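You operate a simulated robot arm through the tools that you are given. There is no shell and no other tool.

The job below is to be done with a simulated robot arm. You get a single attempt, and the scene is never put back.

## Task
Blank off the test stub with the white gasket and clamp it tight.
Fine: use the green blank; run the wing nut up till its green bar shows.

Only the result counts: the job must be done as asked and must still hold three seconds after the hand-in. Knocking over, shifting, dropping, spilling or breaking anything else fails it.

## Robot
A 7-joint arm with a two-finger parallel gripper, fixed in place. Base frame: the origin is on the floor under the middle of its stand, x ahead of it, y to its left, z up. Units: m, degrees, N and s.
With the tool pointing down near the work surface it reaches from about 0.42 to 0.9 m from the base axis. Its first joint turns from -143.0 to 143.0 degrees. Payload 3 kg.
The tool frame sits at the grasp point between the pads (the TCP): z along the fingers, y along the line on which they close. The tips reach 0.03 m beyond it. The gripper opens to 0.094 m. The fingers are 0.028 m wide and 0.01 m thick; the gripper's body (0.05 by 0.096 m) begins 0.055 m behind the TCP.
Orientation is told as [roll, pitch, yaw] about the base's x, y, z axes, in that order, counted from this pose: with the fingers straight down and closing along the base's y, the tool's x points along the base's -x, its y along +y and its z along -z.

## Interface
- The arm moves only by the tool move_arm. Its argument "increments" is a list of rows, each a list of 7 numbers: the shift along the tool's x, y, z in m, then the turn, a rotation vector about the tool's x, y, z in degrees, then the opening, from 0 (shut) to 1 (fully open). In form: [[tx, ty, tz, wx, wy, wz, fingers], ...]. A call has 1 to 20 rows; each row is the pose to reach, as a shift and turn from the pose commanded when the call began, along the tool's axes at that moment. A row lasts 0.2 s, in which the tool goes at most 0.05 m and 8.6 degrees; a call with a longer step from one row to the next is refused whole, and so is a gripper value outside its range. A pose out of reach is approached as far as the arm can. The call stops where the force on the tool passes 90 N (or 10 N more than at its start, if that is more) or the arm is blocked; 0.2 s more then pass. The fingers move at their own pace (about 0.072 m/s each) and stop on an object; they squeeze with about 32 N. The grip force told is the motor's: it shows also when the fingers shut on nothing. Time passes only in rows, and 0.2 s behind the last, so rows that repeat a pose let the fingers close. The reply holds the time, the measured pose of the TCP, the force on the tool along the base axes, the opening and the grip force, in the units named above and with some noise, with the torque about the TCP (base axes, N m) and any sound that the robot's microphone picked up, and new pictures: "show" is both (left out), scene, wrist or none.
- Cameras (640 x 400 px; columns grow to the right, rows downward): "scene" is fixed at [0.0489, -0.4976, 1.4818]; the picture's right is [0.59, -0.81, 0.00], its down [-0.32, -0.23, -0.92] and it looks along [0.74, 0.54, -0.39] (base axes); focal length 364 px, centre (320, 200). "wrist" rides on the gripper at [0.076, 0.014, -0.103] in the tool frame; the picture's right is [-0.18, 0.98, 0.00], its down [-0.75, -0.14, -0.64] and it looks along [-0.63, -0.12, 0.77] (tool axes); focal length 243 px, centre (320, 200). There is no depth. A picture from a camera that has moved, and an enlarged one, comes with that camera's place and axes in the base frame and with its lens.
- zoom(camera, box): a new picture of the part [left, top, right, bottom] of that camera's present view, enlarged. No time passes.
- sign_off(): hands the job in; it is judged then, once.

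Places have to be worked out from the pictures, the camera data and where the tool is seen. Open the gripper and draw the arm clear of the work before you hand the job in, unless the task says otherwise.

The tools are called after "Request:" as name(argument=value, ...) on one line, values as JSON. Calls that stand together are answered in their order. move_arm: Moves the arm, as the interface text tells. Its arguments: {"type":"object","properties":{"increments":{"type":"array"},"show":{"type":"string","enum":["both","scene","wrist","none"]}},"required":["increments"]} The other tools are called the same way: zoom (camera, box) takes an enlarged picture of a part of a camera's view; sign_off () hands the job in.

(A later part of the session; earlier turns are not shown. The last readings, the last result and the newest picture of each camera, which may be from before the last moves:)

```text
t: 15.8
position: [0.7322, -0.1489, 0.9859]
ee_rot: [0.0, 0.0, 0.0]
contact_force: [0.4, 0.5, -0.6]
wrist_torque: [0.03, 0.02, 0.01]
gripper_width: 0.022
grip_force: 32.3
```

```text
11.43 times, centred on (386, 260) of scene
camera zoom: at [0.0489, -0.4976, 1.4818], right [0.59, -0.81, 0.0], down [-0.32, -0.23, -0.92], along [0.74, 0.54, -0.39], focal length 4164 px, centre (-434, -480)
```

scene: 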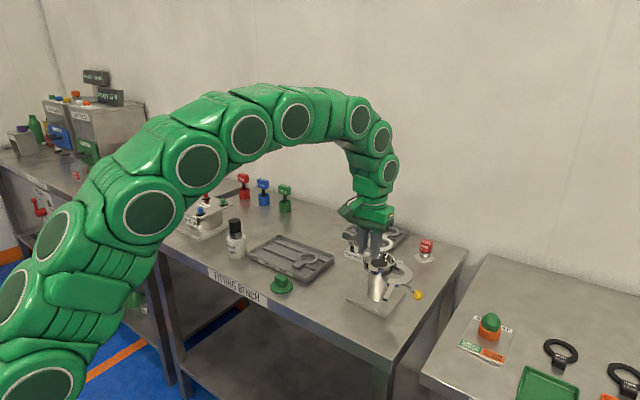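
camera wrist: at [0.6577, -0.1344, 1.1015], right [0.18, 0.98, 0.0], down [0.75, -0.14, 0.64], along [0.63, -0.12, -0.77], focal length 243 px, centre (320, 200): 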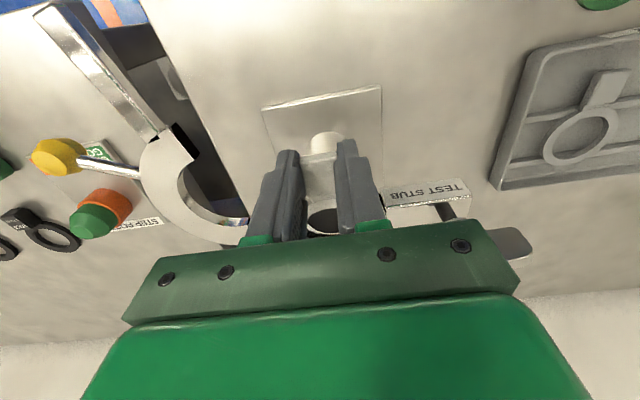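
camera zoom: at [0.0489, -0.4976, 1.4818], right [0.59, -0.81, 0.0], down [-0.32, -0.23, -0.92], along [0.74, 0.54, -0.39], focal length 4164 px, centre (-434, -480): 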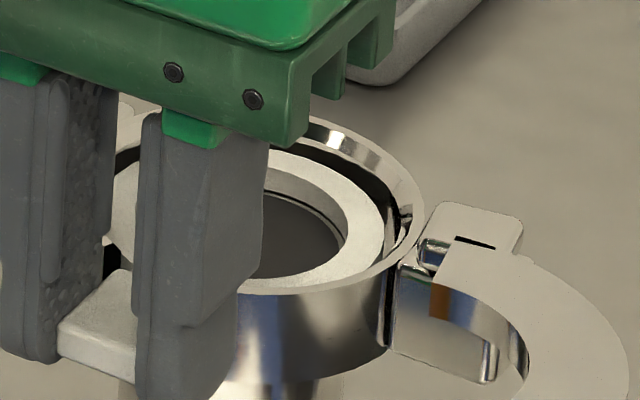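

Still no clear contact; about another 1.5 mm.

Request:
move_arm(increments=[[0, 0, 0.0008, 0, 0, 0, 0], [0, 0, 0.0015, 0, 0, 0, 0], [0, 0, 0.0015, 0, 0, 0, 0]], show="none")

Request:
zoom(camera="scene", box=[358, 242, 414, 277])

```text
t: 16.6
position: [0.732, -0.1492, 0.9863]
ee_rot: [0.0, -0.1, 0.1]
contact_force: [-3.6, 1.0, 21.4]
wrist_torque: [0.01, -0.39, 0.07]
gripper_width: 0.0222
grip_force: 31.7
```

```text
11.43 times, centred on (386, 260) of scene
camera zoom: at [0.0489, -0.4976, 1.4818], right [0.59, -0.81, 0.0], down [-0.32, -0.23, -0.92], along [0.74, 0.54, -0.39], focal length 4164 px, centre (-434, -480)
```

zoom: 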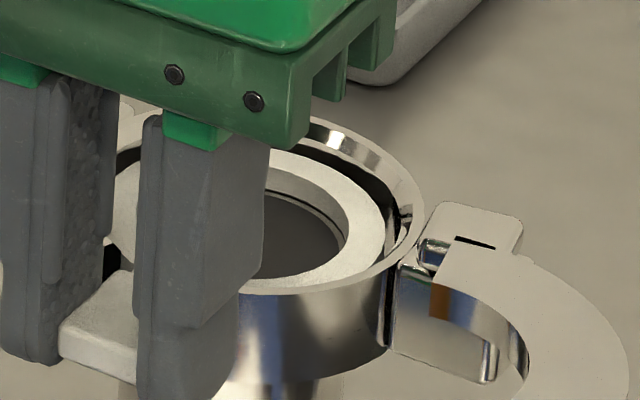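

Contact at 21 N: the gasket is on the cup floor. I ease off by a millimetre, open the fingers, and look before lifting.

Request:
move_arm(increments=[[0, 0, -0.001, 0, 0, 0, 0], [0, 0, -0.001, 0, 0, 0, 0.45], [0, 0, -0.001, 0, 0, 0, 0.45], [0, 0, -0.001, 0, 0, 0, 0.45]], show="wrist")

Request:
zoom(camera="scene", box=[358, 242, 414, 277])

```text
t: 17.6
position: [0.7322, -0.15, 0.9855]
ee_rot: [0.1, 0.0, -0.1]
contact_force: [-0.1, 0.2, -0.2]
wrist_torque: [-0.04, -0.02, 0.02]
gripper_width: 0.0423
grip_force: 0.0
camera wrist: at [0.6575, -0.1348, 1.0884], right [0.18, 0.98, 0.0], down [0.75, -0.14, 0.64], along [0.63, -0.12, -0.77], focal length 243 px, centre (320, 200)
```

wrist: 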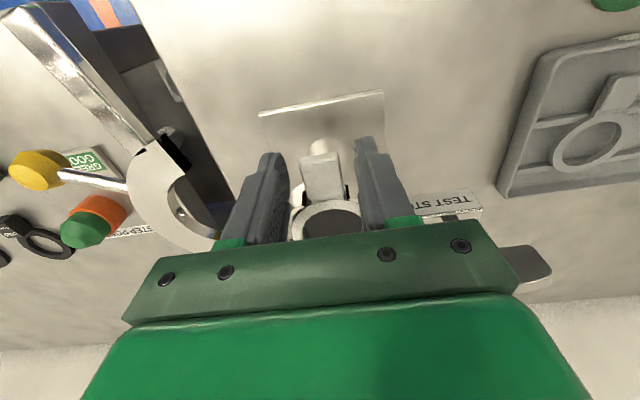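

```text
11.43 times, centred on (386, 260) of scene
camera zoom: at [0.0489, -0.4976, 1.4818], right [0.59, -0.81, 0.0], down [-0.32, -0.23, -0.92], along [0.74, 0.54, -0.39], focal length 4164 px, centre (-434, -480)
```

zoom: 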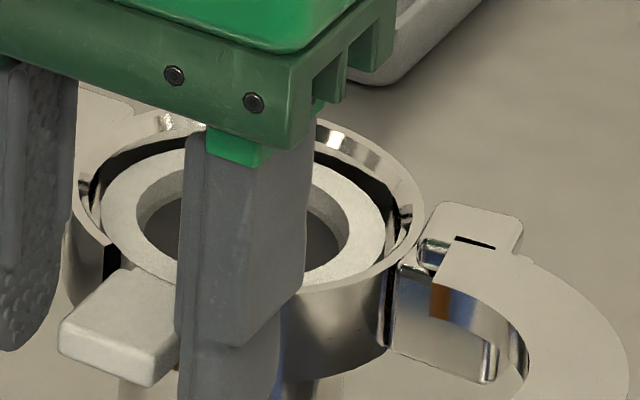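

The gasket is seated with its tab in the slot. I raise straight up and look at the result.

Request:
move_arm(increments=[[0, 0, -0.03, 0, 0, 0, 0.45], [0, 0, -0.07, 0, 0, 0, 0.45], [0, 0, -0.11, 0, 0, 0, 0.45], [0.03, 0, -0.12, 0, 0, 0, 0.6], [0.06, 0, -0.12, 0, 0, 0, 0.6], [0.06, 0, -0.12, 0, 0, 0, 0.6]], show="wrist")

Request:
zoom(camera="scene", box=[348, 237, 428, 287])

Request:
zoom(camera="wrist", box=[230, 100, 430, 240])

```text
t: 19.0
position: [0.6722, -0.1491, 1.1059]
ee_rot: [0.0, 0.0, 0.1]
contact_force: [0.5, -0.3, -0.9]
wrist_torque: [-0.01, -0.01, -0.02]
gripper_width: 0.0564
grip_force: 0.0
camera wrist: at [0.5979, -0.1344, 1.2077], right [0.18, 0.98, 0.0], down [0.75, -0.14, 0.64], along [0.63, -0.12, -0.77], focal length 243 px, centre (320, 200)
```

wrist: 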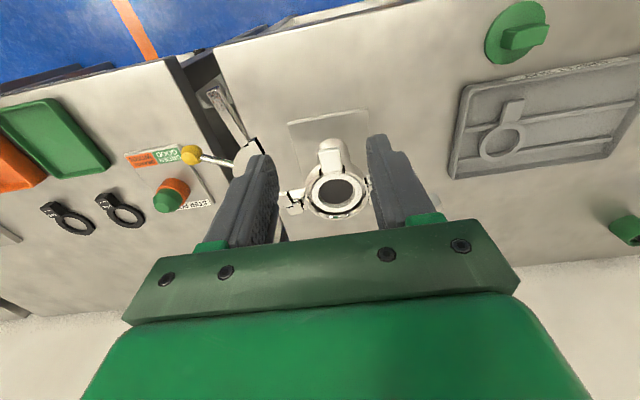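

```text
8.00 times, centred on (388, 262) of scene
camera zoom: at [0.0489, -0.4976, 1.4818], right [0.59, -0.81, 0.0], down [-0.32, -0.23, -0.92], along [0.74, 0.54, -0.39], focal length 2915 px, centre (-224, -296)
```

zoom: 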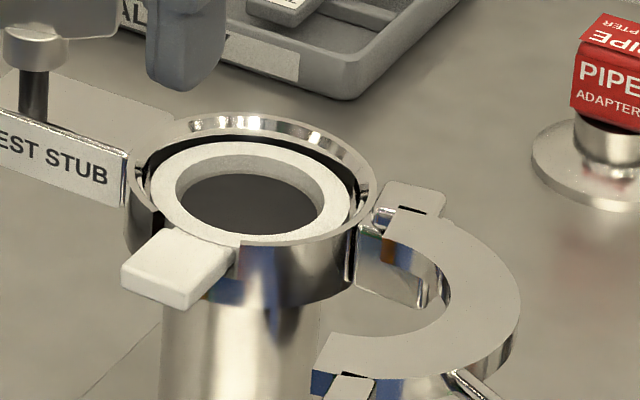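

```text
2.86 times, centred on (330, 170) of wrist
camera zoom: at [0.5979, -0.1344, 1.2077], right [0.18, 0.98, 0.0], down [0.75, -0.14, 0.64], along [0.63, -0.12, -0.77], focal length 693 px, centre (291, 286)
```

zoom: 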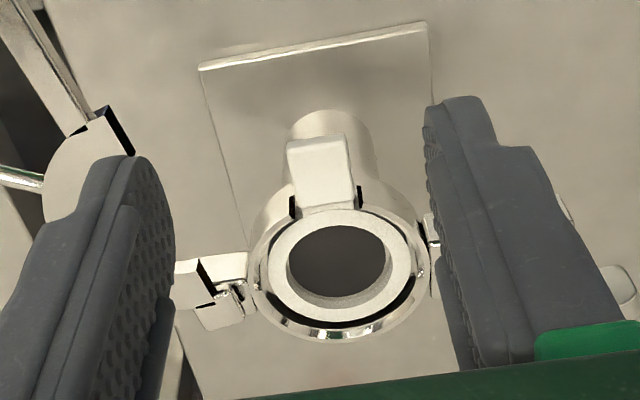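

The gasket sits properly with its tab out through the slot. Now for the green blank: I move above it for a closer measurement.

Request:
move_arm(increments=[[0.003, 0.045, 0.005, 0, 0, 0, 0.6], [0.005, 0.088, 0.02, 0, 0, 0, 0.6], [0.007, 0.125, 0.045, 0, 0, 0, 0.6], [0.009, 0.162, 0.07, 0, 0, 0, 0.6], [0.011, 0.199, 0.098, 0, 0, 0, 0.6], [0.012, 0.234, 0.1255, 0, 0, 0, 0.6], [0.012, 0.234, 0.1255, 0, 0, 0, 0.6]], show="wrist")

Request:
zoom(camera="wrist", box=[250, 60, 410, 180])

Request:
zoom(camera="scene", box=[255, 265, 311, 300])

```text
t: 20.6
position: [0.6606, 0.0857, 0.9818]
ee_rot: [0.0, 0.1, 0.0]
contact_force: [-0.1, 0.5, 0.1]
wrist_torque: [0.02, 0.01, 0.03]
gripper_width: 0.0567
grip_force: 0.1
camera wrist: at [0.5856, 0.1001, 1.0837], right [0.18, 0.98, 0.0], down [0.75, -0.14, 0.64], along [0.63, -0.12, -0.77], focal length 243 px, centre (320, 200)
```

wrist: 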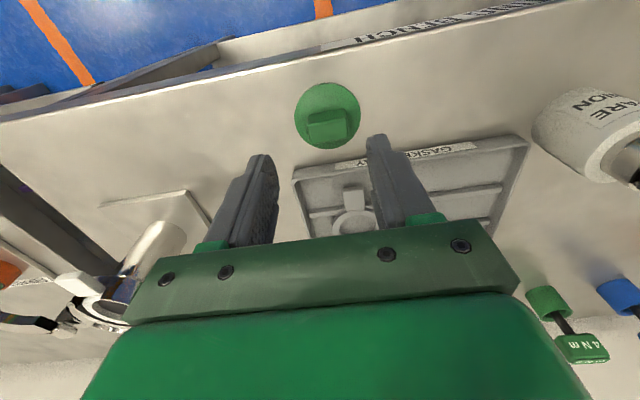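

```text
3.33 times, centred on (330, 120) of wrist
camera zoom: at [0.5856, 0.1001, 1.0837], right [0.18, 0.98, 0.0], down [0.75, -0.14, 0.64], along [0.63, -0.12, -0.77], focal length 809 px, centre (287, 467)
```

zoom: 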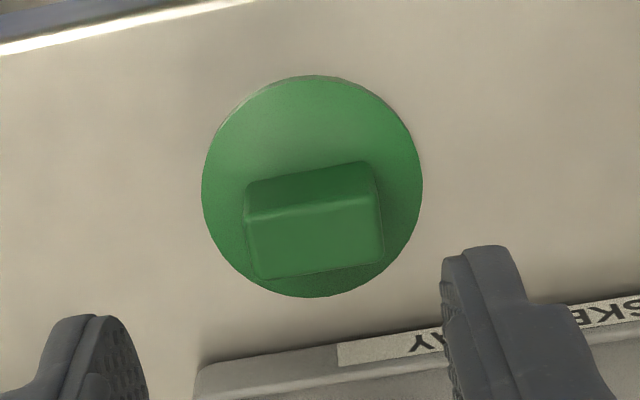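

```text
11.43 times, centred on (283, 282) of scene
camera zoom: at [0.0489, -0.4976, 1.4818], right [0.59, -0.81, 0.0], down [-0.32, -0.23, -0.92], along [0.74, 0.54, -0.39], focal length 4164 px, centre (743, -743)
```

zoom: 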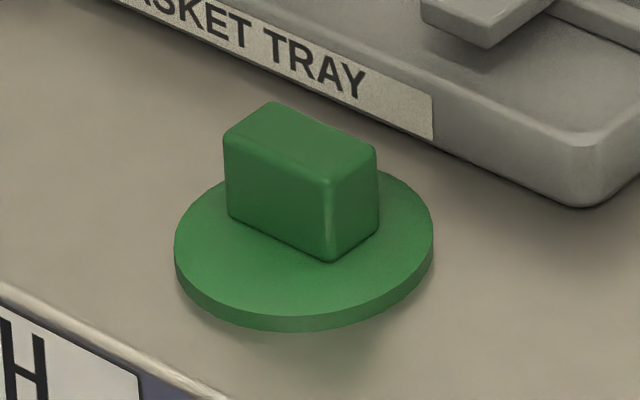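

The handle looks offset from the disc centre, which matters for centring, so I tilt the tool 40° to look straight down on the blank and measure it properly.

Request:
move_arm(increments=[[-0.003, 0.001, 0.003, 0, 8, 0, 0.6], [-0.006, 0.002, 0.005, 0, 16, 0, 0.6], [-0.009, 0.003, 0.008, 0, 24, 0, 0.6], [-0.0114, 0.0043, 0.0118, 0, 32, 0, 0.6], [-0.0114, 0.0043, 0.0118, 0, 40, 0, 0.6], [-0.0114, 0.0043, 0.0118, 0, 40, 0, 0.6]])

Request:
zoom(camera="wrist", box=[240, 120, 400, 240])

```text
t: 22.0
position: [0.658, 0.0875, 0.955]
ee_rot: [0.0, 36.0, 0.0]
contact_force: [0.3, 0.6, -0.4]
wrist_torque: [-0.01, -0.01, -0.01]
gripper_width: 0.0566
grip_force: 0.1
out of reach, approached as far as the arm can: row 5, 6
camera wrist: at [0.6579, 0.1027, 1.0823], right [0.15, 0.98, -0.11], down [0.99, -0.14, 0.08], along [0.06, -0.12, -0.99], focal length 243 px, centre (320, 200)
```

scene: 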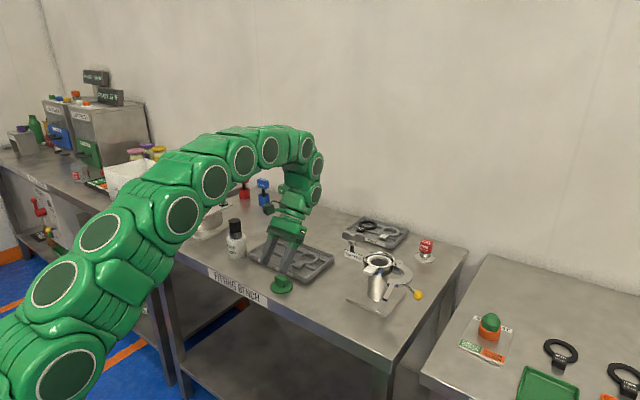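
wrist: 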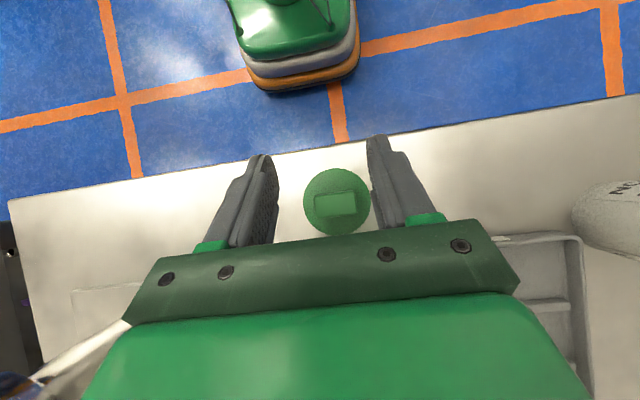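

```text
3.33 times, centred on (320, 180) of wrist
camera zoom: at [0.6579, 0.1027, 1.0823], right [0.15, 0.98, -0.11], down [0.99, -0.14, 0.08], along [0.06, -0.12, -0.99], focal length 809 px, centre (320, 267)
```

zoom: 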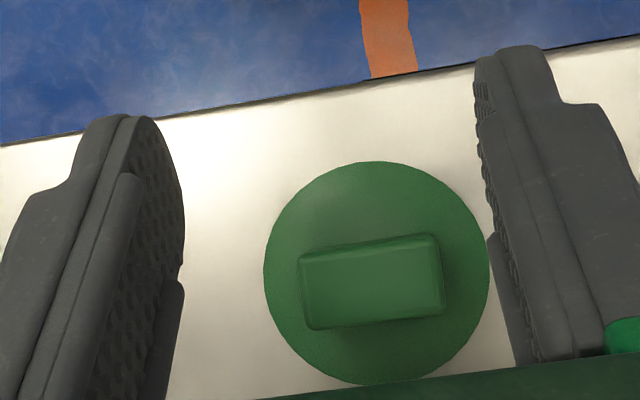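

Seen from above, the handle is centred on the disc after all: centre at about (0.676, 0.0915), handle about 35 x 19 mm with its long side along y. I turn the tool back upright.

Request:
move_arm(increments=[[0.003, 0, -0.004, 0, -8, 0, 0.6], [0.006, 0, -0.008, 0, -16, 0, 0.6], [0.009, 0, -0.011, 0, -24, 0, 0.6], [0.0129, 0, -0.0153, 0, -32, 0, 0.6], [0.0129, 0, -0.0153, 0, -40, 0, 0.6], [0.0129, 0, -0.0153, 0, -40, 0, 0.6]], show="none")

```text
t: 23.4
position: [0.6572, 0.0878, 0.974]
ee_rot: [0.0, -4.2, 0.1]
contact_force: [-0.2, 0.7, 0.7]
wrist_torque: [-0.02, -0.01, 0.01]
gripper_width: 0.0567
grip_force: 0.1
```

The turn counted from the pose reached, so the tool now leans 4.2°. I correct that and place it above the blank.

Request:
move_arm(increments=[[-0.0085, 0.002, 0.012, 0, 2.1, 0, 0.75], [-0.017, 0.0037, 0.0253, 0, 4.2, 0, 0.75], [-0.017, 0.0037, 0.0253, 0, 4.2, 0, 0.75], [-0.017, 0.0037, 0.0253, 0, 4.2, 0, 0.75]], show="wrist")

Request:
zoom(camera="wrist", box=[240, 60, 400, 180])

```text
t: 24.4
position: [0.6753, 0.0919, 0.9504]
ee_rot: [0.0, 0.3, 0.0]
contact_force: [-0.1, -0.1, -1.0]
wrist_torque: [0.02, 0.02, 0.03]
gripper_width: 0.0705
grip_force: 0.0
camera wrist: at [0.6004, 0.1061, 1.0525], right [0.18, 0.98, 0.0], down [0.76, -0.14, 0.64], along [0.63, -0.12, -0.77], focal length 243 px, centre (320, 200)
```

wrist: 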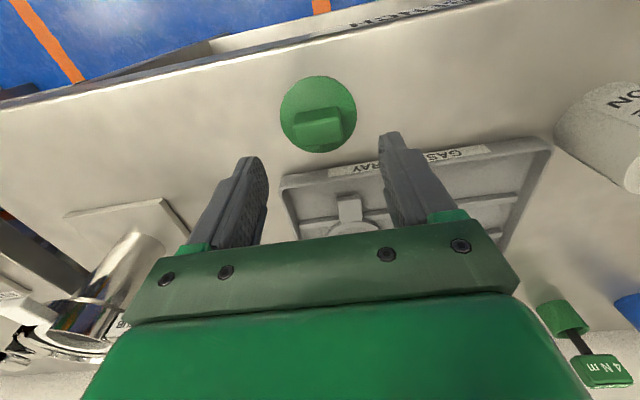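

```text
3.33 times, centred on (320, 120) of wrist
camera zoom: at [0.6004, 0.1061, 1.0525], right [0.18, 0.98, 0.0], down [0.76, -0.14, 0.64], along [0.63, -0.12, -0.77], focal length 809 px, centre (320, 467)
```

zoom: 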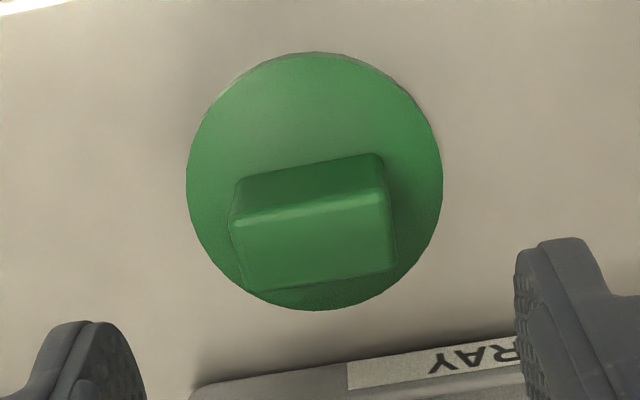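

Handle centre reads about (0.677, 0.091), right below the gripping point. I descend so that the fingertips come beside the handle, just above the disc.

Request:
move_arm(increments=[[-0.0007, -0.0006, 0.02, 0, -0.2, 0, 0.75], [-0.0007, -0.0006, 0.04, 0, -0.2, 0, 0.75], [-0.0007, -0.0006, 0.056, 0, -0.2, 0, 0.75], [-0.0007, -0.0006, 0.056, 0, -0.2, 0, 0.75]], show="wrist")

Request:
zoom(camera="scene", box=[250, 250, 320, 300])

Request:
zoom(camera="wrist", box=[240, 100, 400, 220])

```text
t: 25.4
position: [0.6757, 0.0898, 0.8954]
ee_rot: [0.0, -0.1, 0.0]
contact_force: [0.1, 0.6, 0.5]
wrist_torque: [-0.03, -0.02, 0.0]
gripper_width: 0.0702
grip_force: 0.0
camera wrist: at [0.6009, 0.1049, 0.9968], right [0.18, 0.98, 0.0], down [0.75, -0.14, 0.64], along [0.63, -0.12, -0.77], focal length 243 px, centre (320, 200)
```

wrist: 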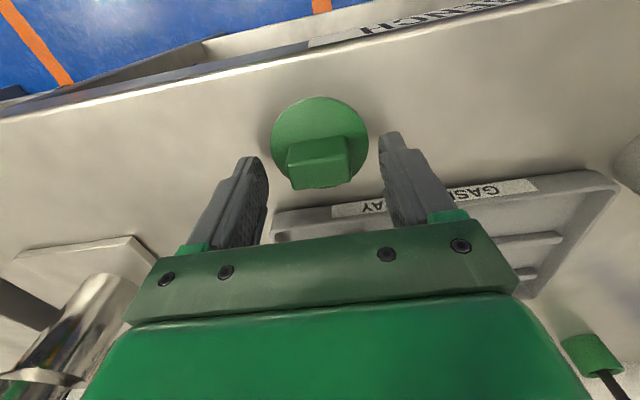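

```text
8.00 times, centred on (285, 275) of scene
camera zoom: at [0.0489, -0.4976, 1.4818], right [0.59, -0.81, 0.0], down [-0.32, -0.23, -0.92], along [0.74, 0.54, -0.39], focal length 2915 px, centre (600, -400)
```

zoom: 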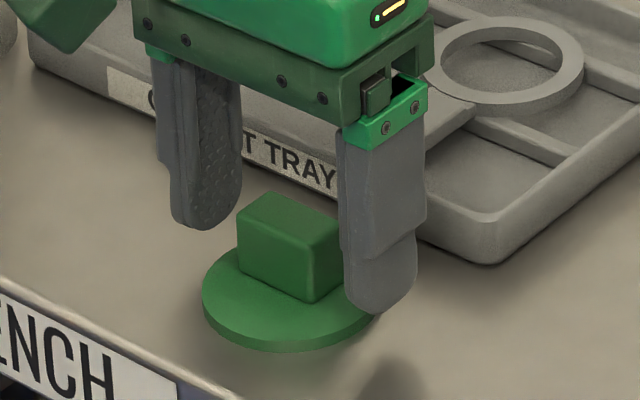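

```text
3.33 times, centred on (320, 160) of wrist
camera zoom: at [0.6009, 0.1049, 0.9968], right [0.18, 0.98, 0.0], down [0.75, -0.14, 0.64], along [0.63, -0.12, -0.77], focal length 809 px, centre (320, 333)
```

zoom: 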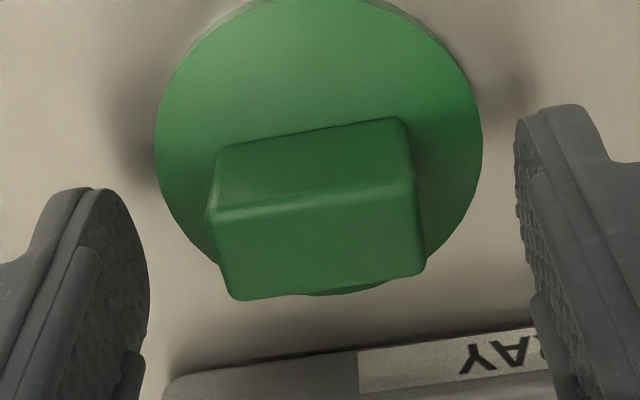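

The handle is between the fingers and centred to within a couple of millimetres. I go 3 mm lower and close.

Request:
move_arm(increments=[[0, 0, 0.003, 0, 0, 0, 0.75], [0, 0, 0.003, 0, 0, 0, 0.5], [0, 0, 0.003, 0, 0, 0, 0.3], [0, 0, 0.003, 0, 0, 0, 0.1], [0, 0, 0.003, 0, 0, 0, 0.0], [0, 0, 0.003, 0, 0, 0, 0.0]], show="wrist")

Request:
zoom(camera="wrist", box=[240, 100, 400, 220])

Request:
zoom(camera="scene", box=[250, 250, 320, 300])

```text
t: 26.8
position: [0.6762, 0.0907, 0.8914]
ee_rot: [0.0, -0.1, 0.0]
contact_force: [0.6, -0.8, -1.1]
wrist_torque: [0.01, 0.02, 0.02]
gripper_width: 0.0354
grip_force: 31.9
camera wrist: at [0.6009, 0.1049, 0.9937], right [0.18, 0.98, 0.0], down [0.75, -0.14, 0.64], along [0.63, -0.12, -0.77], focal length 243 px, centre (320, 200)
```

wrist: 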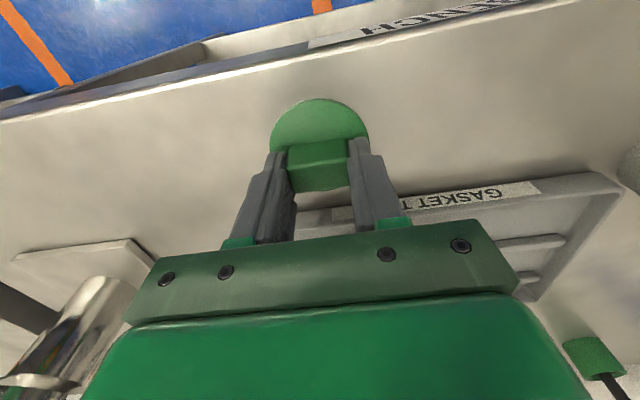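

```text
3.33 times, centred on (320, 160) of wrist
camera zoom: at [0.6009, 0.1049, 0.9937], right [0.18, 0.98, 0.0], down [0.75, -0.14, 0.64], along [0.63, -0.12, -0.77], focal length 809 px, centre (320, 333)
```

zoom: 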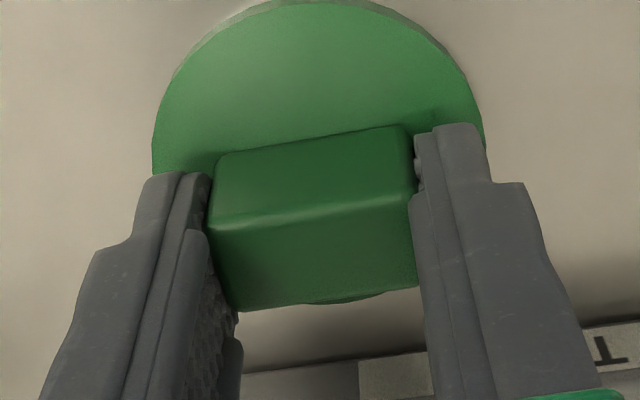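

```text
8.00 times, centred on (285, 275) of scene
camera zoom: at [0.0489, -0.4976, 1.4818], right [0.59, -0.81, 0.0], down [-0.32, -0.23, -0.92], along [0.74, 0.54, -0.39], focal length 2915 px, centre (600, -400)
```

zoom: 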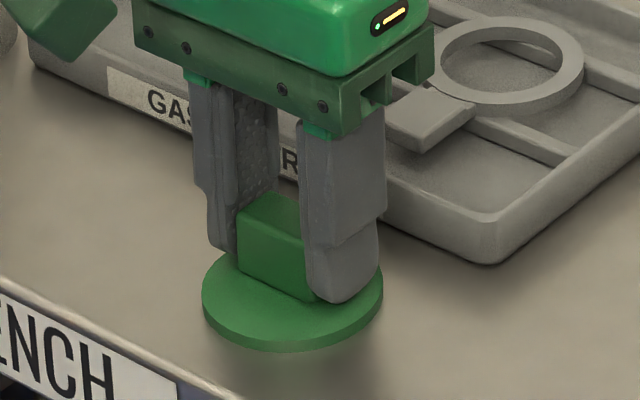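

The handle is held (35.4 mm, 32 N). I lift it and carry it to above the stub.

Request:
move_arm(increments=[[0, 0, -0.02, 0, 0, 0, 0], [0, 0, -0.06, 0, 0, 0, 0], [0, 0, -0.105, 0, 0, 0, 0], [0, 0, -0.15, 0, 0, 0, 0], [0, 0, -0.195, 0, 0, 0, 0], [-0.015, -0.035, -0.21, 0, 0, 0, 0], [-0.033, -0.075, -0.21, 0, 0, 0, 0], [-0.052, -0.115, -0.21, 0, 0, 0, 0], [-0.071, -0.155, -0.21, 0, 0, 0, 0], [-0.09, -0.197, -0.21, 0, 0, 0, 0], [-0.111, -0.2385, -0.21, 0, 0, 0, 0], [-0.111, -0.2385, -0.17, 0, 0, 0, 0], [-0.111, -0.2385, -0.15, 0, 0, 0, 0], [-0.111, -0.2385, -0.15, 0, 0, 0, 0]])

Request:
zoom(camera="scene", box=[348, 225, 428, 275])

Request:
zoom(camera="wrist", box=[240, 100, 400, 220])

```text
t: 29.8
position: [0.7868, -0.1484, 1.0416]
ee_rot: [-0.1, -0.1, 0.0]
contact_force: [-0.2, 0.3, -1.8]
wrist_torque: [0.0, 0.01, 0.02]
gripper_width: 0.0354
grip_force: 32.1
camera wrist: at [0.7123, -0.1334, 1.1436], right [0.18, 0.98, 0.0], down [0.75, -0.14, 0.64], along [0.63, -0.12, -0.77], focal length 243 px, centre (320, 200)
```

scene: 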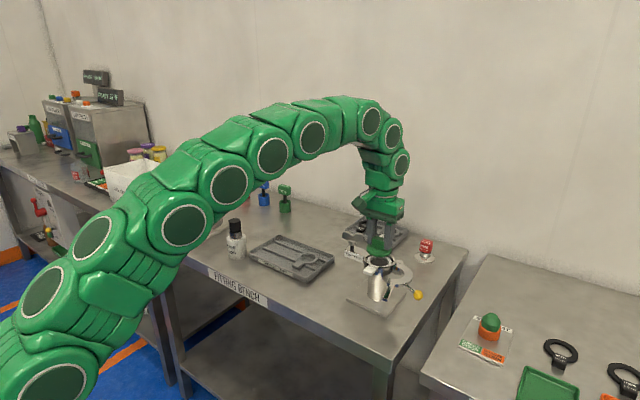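
wrist: 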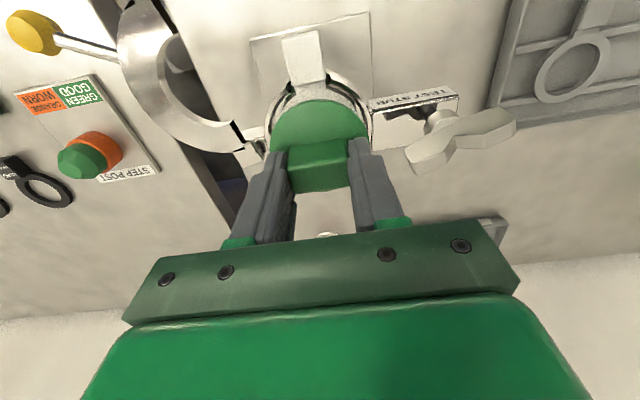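

```text
8.00 times, centred on (388, 250) of scene
camera zoom: at [0.0489, -0.4976, 1.4818], right [0.59, -0.81, 0.0], down [-0.32, -0.23, -0.92], along [0.74, 0.54, -0.39], focal length 2915 px, centre (-224, -200)
```

zoom: 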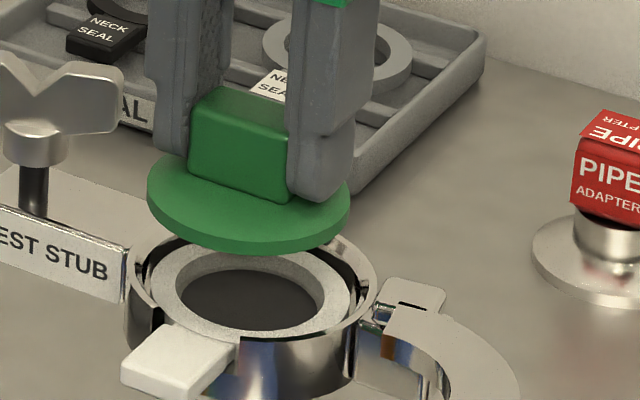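

```text
3.33 times, centred on (320, 160) of wrist
camera zoom: at [0.7123, -0.1334, 1.1436], right [0.18, 0.98, 0.0], down [0.75, -0.14, 0.64], along [0.63, -0.12, -0.77], focal length 809 px, centre (320, 333)
```

zoom: 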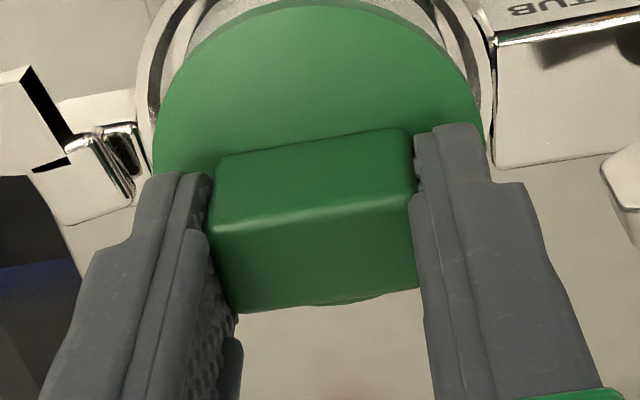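

I zoom tightly to compare the disc with the cup before going down.

Request:
zoom(camera="scene", box=[360, 238, 408, 268])

Request:
zoom(camera="scene", box=[360, 250, 408, 280])

```text
13.33 times, centred on (384, 253) of scene
camera zoom: at [0.0489, -0.4976, 1.4818], right [0.59, -0.81, 0.0], down [-0.32, -0.23, -0.92], along [0.74, 0.54, -0.39], focal length 4858 px, centre (-533, -507)
```

zoom: 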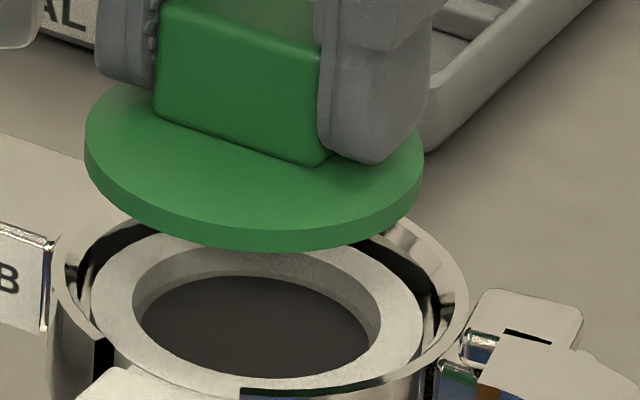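

```text
13.33 times, centred on (384, 265) of scene
camera zoom: at [0.0489, -0.4976, 1.4818], right [0.59, -0.81, 0.0], down [-0.32, -0.23, -0.92], along [0.74, 0.54, -0.39], focal length 4858 px, centre (-533, -667)
```

zoom: 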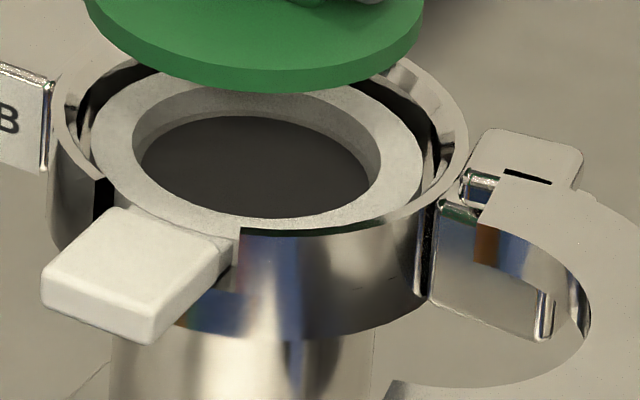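

The scene view suggests the disc is about 2.5 mm to the left of the cup's centre, while the wrist view says it is centred in y. I lower to just above the rim, where the comparison does not depend on heights.

Request:
move_arm(increments=[[0, 0, 0.01, 0, 0, 0, 0], [0, 0, 0.02, 0, 0, 0, 0], [0, 0, 0.02, 0, 0, 0, 0]], show="wrist")

Request:
zoom(camera="scene", box=[360, 242, 408, 272])

Request:
zoom(camera="wrist", box=[250, 70, 390, 160])

```text
t: 30.6
position: [0.7887, -0.1473, 1.021]
ee_rot: [0.0, 0.0, 0.0]
contact_force: [0.3, -0.1, -1.0]
wrist_torque: [-0.01, -0.02, 0.01]
gripper_width: 0.0354
grip_force: 32.0
camera wrist: at [0.712, -0.1332, 1.1233], right [0.18, 0.98, 0.0], down [0.75, -0.14, 0.64], along [0.63, -0.12, -0.77], focal length 243 px, centre (320, 200)
```

wrist: 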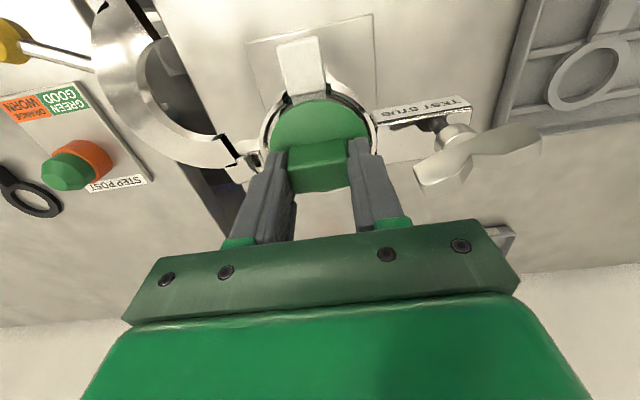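

```text
13.33 times, centred on (384, 257) of scene
camera zoom: at [0.0489, -0.4976, 1.4818], right [0.59, -0.81, 0.0], down [-0.32, -0.23, -0.92], along [0.74, 0.54, -0.39], focal length 4858 px, centre (-533, -560)
```

zoom: 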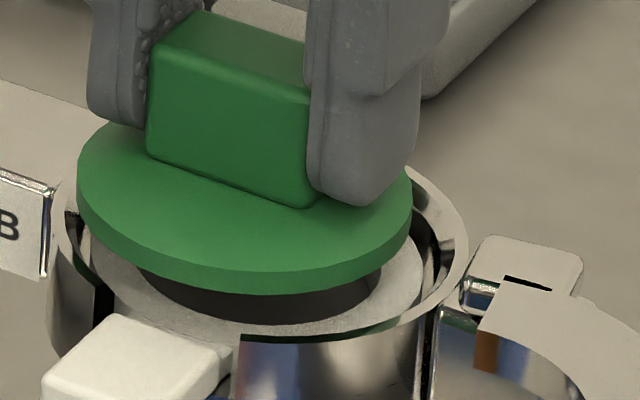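

```text
4.44 times, centred on (320, 115) of wrist
camera zoom: at [0.712, -0.1332, 1.1233], right [0.18, 0.98, 0.0], down [0.75, -0.14, 0.64], along [0.63, -0.12, -0.77], focal length 1078 px, centre (320, 578)
```

zoom: 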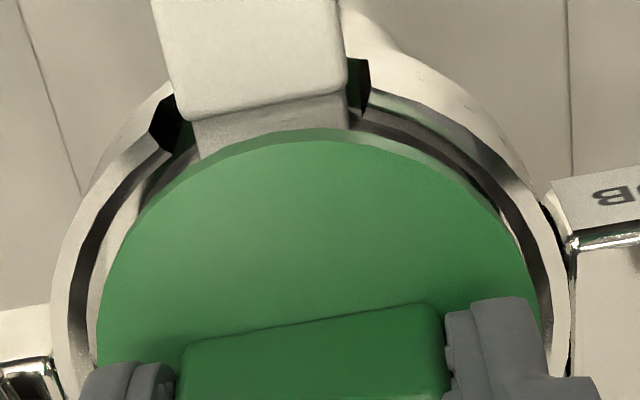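

The wrist view shows the disc about 1 mm too far in +y; the x error needs a better look. I zoom on the near edge of the cup.

Request:
zoom(camera="wrist", box=[255, 75, 385, 155])

Request:
zoom(camera="scene", box=[360, 245, 390, 270])

Request:
zoom(camera="scene", box=[385, 245, 415, 270])

```text
4.92 times, centred on (320, 115) of wrist
camera zoom: at [0.712, -0.1332, 1.1233], right [0.18, 0.98, 0.0], down [0.75, -0.14, 0.64], along [0.63, -0.12, -0.77], focal length 1194 px, centre (320, 618)
```

zoom: 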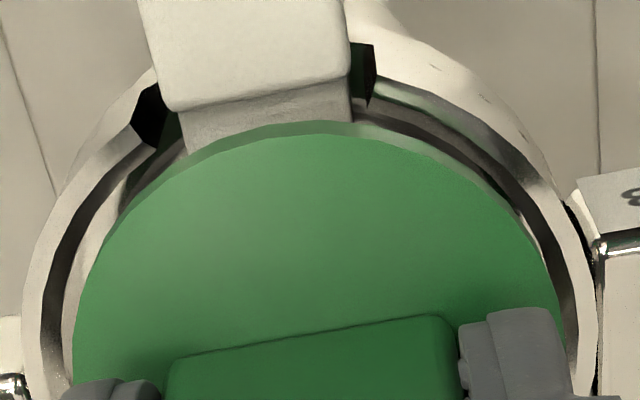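

```text
16.00 times, centred on (375, 258) of scene
camera zoom: at [0.0489, -0.4976, 1.4818], right [0.59, -0.81, 0.0], down [-0.32, -0.23, -0.92], along [0.74, 0.54, -0.39], focal length 5830 px, centre (-560, -720)
```

zoom: 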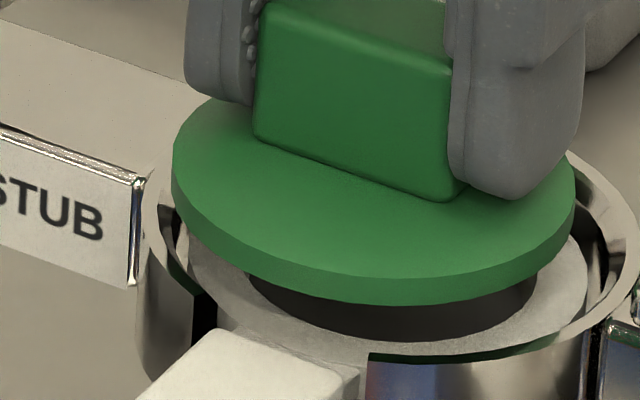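

```text
16.00 times, centred on (400, 258) of scene
camera zoom: at [0.0489, -0.4976, 1.4818], right [0.59, -0.81, 0.0], down [-0.32, -0.23, -0.92], along [0.74, 0.54, -0.39], focal length 5830 px, centre (-960, -720)
```

zoom: 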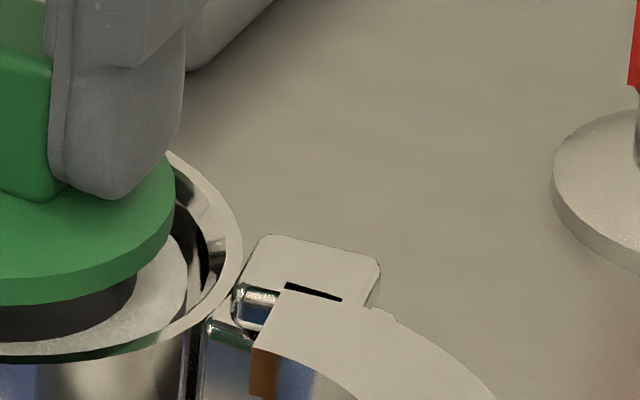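

Combining both views, the disc should go about 2.5 mm in -y and 1 mm in +x. I make that shift and compare again.

Request:
move_arm(increments=[[-0.001, -0.0025, 0, 0, 0, 0, 0], [-0.001, -0.0025, 0, 0, 0, 0, 0]], show="none")

Request:
zoom(camera="scene", box=[360, 242, 408, 272])

Request:
zoom(camera="wrist", box=[255, 75, 385, 155])

```text
t: 31.2
position: [0.7883, -0.1497, 1.0219]
ee_rot: [0.0, 0.0, 0.0]
contact_force: [0.3, -0.2, -1.5]
wrist_torque: [0.0, -0.01, -0.01]
gripper_width: 0.0354
grip_force: 31.6
```

```text
13.33 times, centred on (384, 257) of scene
camera zoom: at [0.0489, -0.4976, 1.4818], right [0.59, -0.81, 0.0], down [-0.32, -0.23, -0.92], along [0.74, 0.54, -0.39], focal length 4858 px, centre (-533, -560)
```

zoom: 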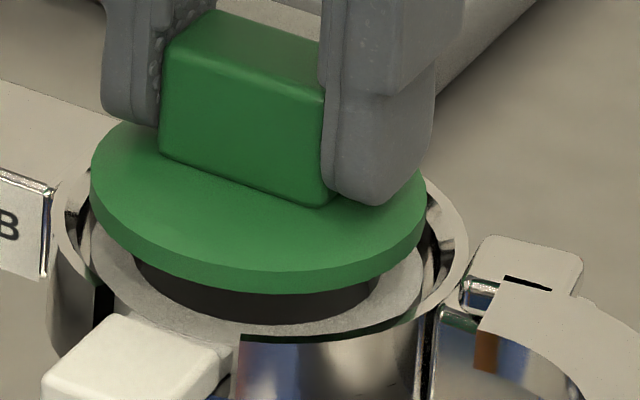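

```text
4.92 times, centred on (320, 115) of wrist
camera zoom: at [0.7132, -0.1355, 1.1237], right [0.18, 0.98, 0.0], down [0.75, -0.14, 0.64], along [0.63, -0.12, -0.77], focal length 1194 px, centre (320, 618)
```

zoom: 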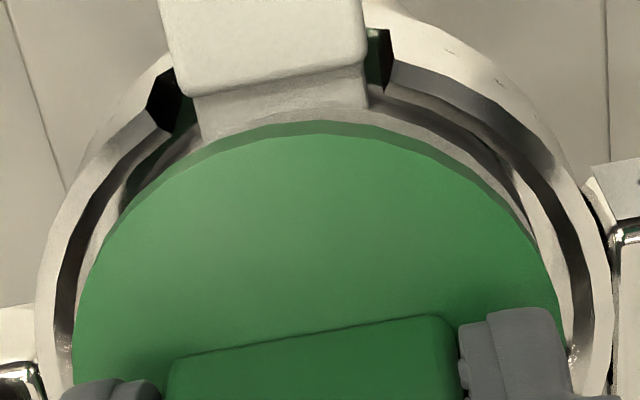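

Both views now agree to about 0.6 mm sideways; the disc may be 1–2 mm far in x, so I take 0.8 mm back and lower slowly toward the gasket, watching the force.

Request:
move_arm(increments=[[0.0008, 0, 0.002, 0, 0, 0, 0], [0.0008, 0, 0.004, 0, 0, 0, 0], [0.0008, 0, 0.006, 0, 0, 0, 0], [0.0008, 0, 0.006, 0, 0, 0, 0]], show="none")

Request:
zoom(camera="scene", box=[360, 242, 408, 272])

Request:
zoom(camera="wrist", box=[255, 75, 385, 155])

```text
t: 32.2
position: [0.7878, -0.1496, 1.0159]
ee_rot: [0.0, 0.0, 0.0]
contact_force: [-0.1, -0.5, 0.0]
wrist_torque: [-0.03, 0.0, 0.01]
gripper_width: 0.0355
grip_force: 31.8
```

```text
13.33 times, centred on (384, 257) of scene
camera zoom: at [0.0489, -0.4976, 1.4818], right [0.59, -0.81, 0.0], down [-0.32, -0.23, -0.92], along [0.74, 0.54, -0.39], focal length 4858 px, centre (-533, -560)
```

zoom: 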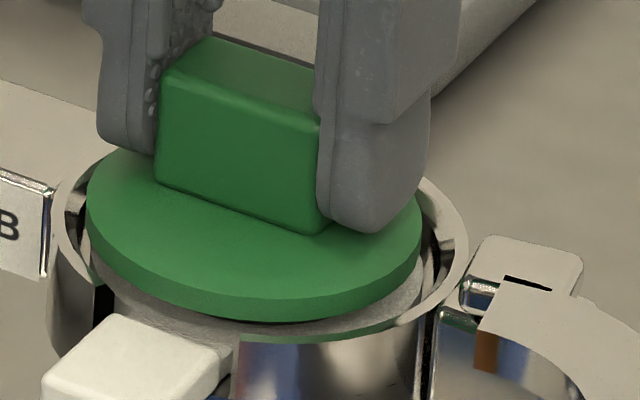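

```text
4.92 times, centred on (320, 115) of wrist
camera zoom: at [0.7125, -0.1352, 1.1178], right [0.18, 0.98, 0.0], down [0.75, -0.14, 0.64], along [0.63, -0.12, -0.77], focal length 1194 px, centre (320, 618)
```

zoom: 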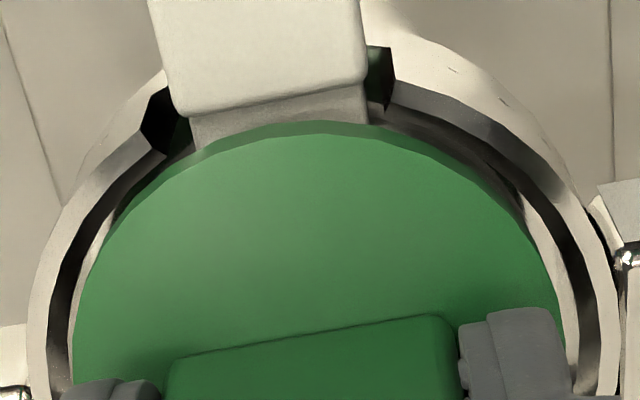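

The disc is entering the cup freely. I continue down in small steps until it meets the gasket.

Request:
move_arm(increments=[[-0.0004, 0, 0.002, 0, 0, 0, 0], [-0.0004, 0, 0.004, 0, 0, 0, 0], [-0.0004, 0, 0.004, 0, 0, 0, 0]], show="none")

Request:
zoom(camera="scene", box=[360, 242, 408, 272])

```text
t: 33.0
position: [0.7882, -0.1503, 1.0119]
ee_rot: [0.0, 0.0, 0.1]
contact_force: [0.8, 0.2, -0.7]
wrist_torque: [0.01, -0.02, -0.03]
gripper_width: 0.0353
grip_force: 32.0
```

```text
13.33 times, centred on (384, 257) of scene
camera zoom: at [0.0489, -0.4976, 1.4818], right [0.59, -0.81, 0.0], down [-0.32, -0.23, -0.92], along [0.74, 0.54, -0.39], focal length 4858 px, centre (-533, -560)
```

zoom: 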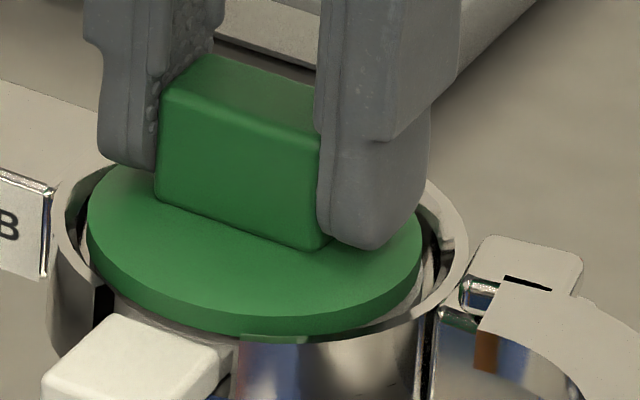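

Still free and visibly inside the rim. Another couple of millimetres.

Request:
move_arm(increments=[[0, 0, 0.001, 0, 0, 0, 0], [0, 0, 0.002, 0, 0, 0, 0], [0, 0, 0.002, 0, 0, 0, 0]], show="none")

Request:
zoom(camera="scene", box=[360, 242, 408, 272])

```text
t: 33.8
position: [0.7884, -0.1502, 1.0096]
ee_rot: [0.1, 0.0, 0.0]
contact_force: [-0.9, -0.5, -0.5]
wrist_torque: [0.0, 0.02, 0.0]
gripper_width: 0.0355
grip_force: 32.0
```

```text
13.33 times, centred on (384, 257) of scene
camera zoom: at [0.0489, -0.4976, 1.4818], right [0.59, -0.81, 0.0], down [-0.32, -0.23, -0.92], along [0.74, 0.54, -0.39], focal length 4858 px, centre (-533, -560)
```

zoom: 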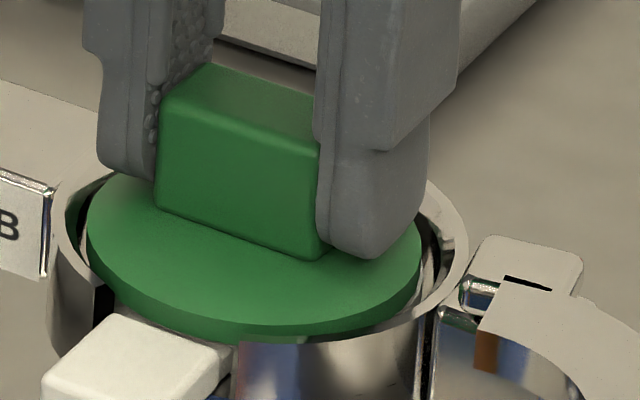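

Nearly there; another 1.5 mm.

Request:
move_arm(increments=[[0, 0, 0.0008, 0, 0, 0, 0], [0, 0, 0.0015, 0, 0, 0, 0], [0, 0, 0.0015, 0, 0, 0, 0]], show="none")

Request:
zoom(camera="scene", box=[360, 242, 408, 272])

```text
t: 34.6
position: [0.7887, -0.1491, 1.0079]
ee_rot: [0.0, 0.0, -0.1]
contact_force: [-0.2, 0.0, -1.2]
wrist_torque: [-0.03, 0.0, 0.01]
gripper_width: 0.0352
grip_force: 32.0
```

```text
13.33 times, centred on (384, 257) of scene
camera zoom: at [0.0489, -0.4976, 1.4818], right [0.59, -0.81, 0.0], down [-0.32, -0.23, -0.92], along [0.74, 0.54, -0.39], focal length 4858 px, centre (-533, -560)
```

zoom: 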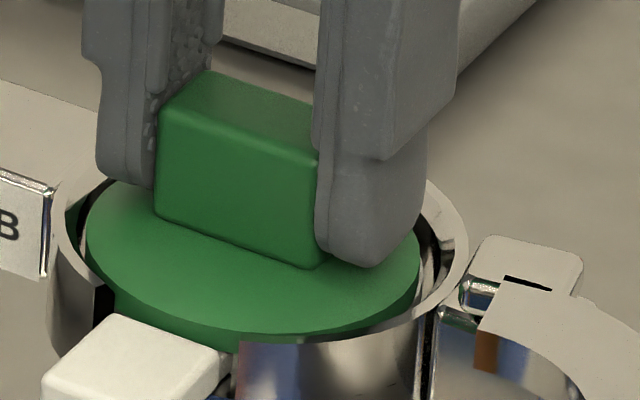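

No contact yet; I step another 1.5 mm.

Request:
move_arm(increments=[[0, 0, 0.0008, 0, 0, 0, 0], [0, 0, 0.0015, 0, 0, 0, 0], [0, 0, 0.0015, 0, 0, 0, 0]], show="none")

Request:
zoom(camera="scene", box=[360, 242, 408, 272])

```text
t: 35.4
position: [0.7875, -0.1499, 1.0072]
ee_rot: [0.1, -0.1, 0.0]
contact_force: [0.2, -0.1, 11.1]
wrist_torque: [0.01, 0.03, 0.02]
gripper_width: 0.0352
grip_force: 32.0
```

```text
13.33 times, centred on (384, 257) of scene
camera zoom: at [0.0489, -0.4976, 1.4818], right [0.59, -0.81, 0.0], down [-0.32, -0.23, -0.92], along [0.74, 0.54, -0.39], focal length 4858 px, centre (-533, -560)
```

zoom: 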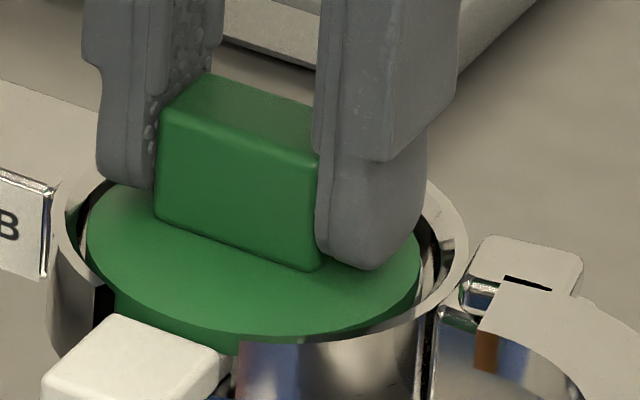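

The disc is resting flat on the gasket (11 N, no torque). I ease off slightly, open, and lift straight up.

Request:
move_arm(increments=[[0, 0, -0.0008, 0, 0, 0, 0], [0, 0, -0.0008, 0, 0, 0, 0.5], [0, 0, -0.0008, 0, 0, 0, 0.5], [0, 0, -0.02, 0, 0, 0, 0.5], [0, 0, -0.06, 0, 0, 0, 0.5], [0, 0, -0.1, 0, 0, 0, 0.5], [0.04, 0, -0.11, 0, 0, 0, 0.5], [0.08, 0, -0.11, 0, 0, 0, 0.5], [0.08, 0, -0.11, 0, 0, 0, 0.5]], show="wrist")

Request:
zoom(camera="scene", box=[345, 237, 425, 287])

Request:
zoom(camera="wrist", box=[220, 100, 430, 240])

```text
t: 37.4
position: [0.7087, -0.1505, 1.1171]
ee_rot: [0.0, 0.1, 0.1]
contact_force: [0.3, -0.4, 0.0]
wrist_torque: [0.02, 0.0, -0.04]
gripper_width: 0.0468
grip_force: 0.0
camera wrist: at [0.6334, -0.1357, 1.219], right [0.18, 0.98, 0.0], down [0.75, -0.14, 0.64], along [0.63, -0.12, -0.77], focal length 243 px, centre (320, 200)
```

wrist: 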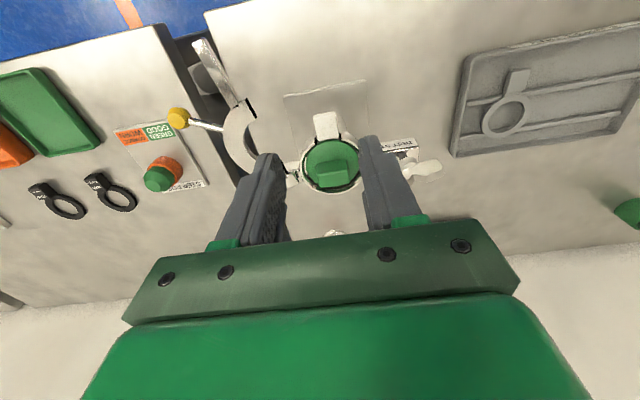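

```text
8.00 times, centred on (385, 262) of scene
camera zoom: at [0.0489, -0.4976, 1.4818], right [0.59, -0.81, 0.0], down [-0.32, -0.23, -0.92], along [0.74, 0.54, -0.39], focal length 2915 px, centre (-200, -296)
```

zoom: 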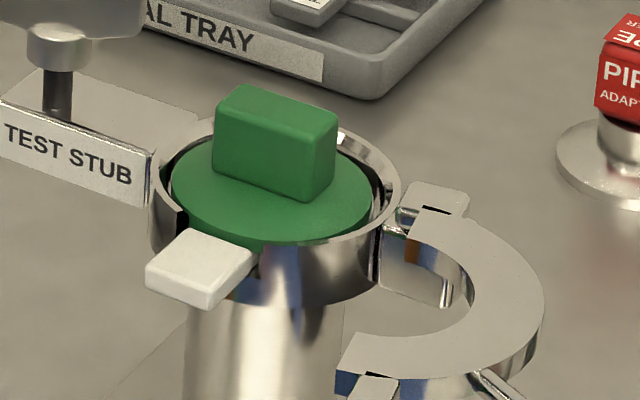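

```text
2.86 times, centred on (325, 170) of wrist
camera zoom: at [0.6334, -0.1357, 1.219], right [0.18, 0.98, 0.0], down [0.75, -0.14, 0.64], along [0.63, -0.12, -0.77], focal length 693 px, centre (306, 286)
```

zoom: 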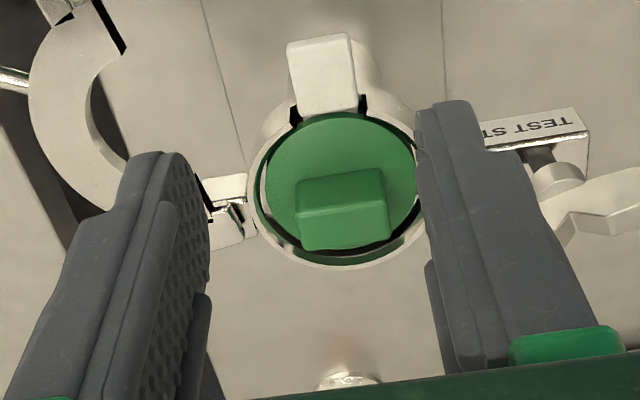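

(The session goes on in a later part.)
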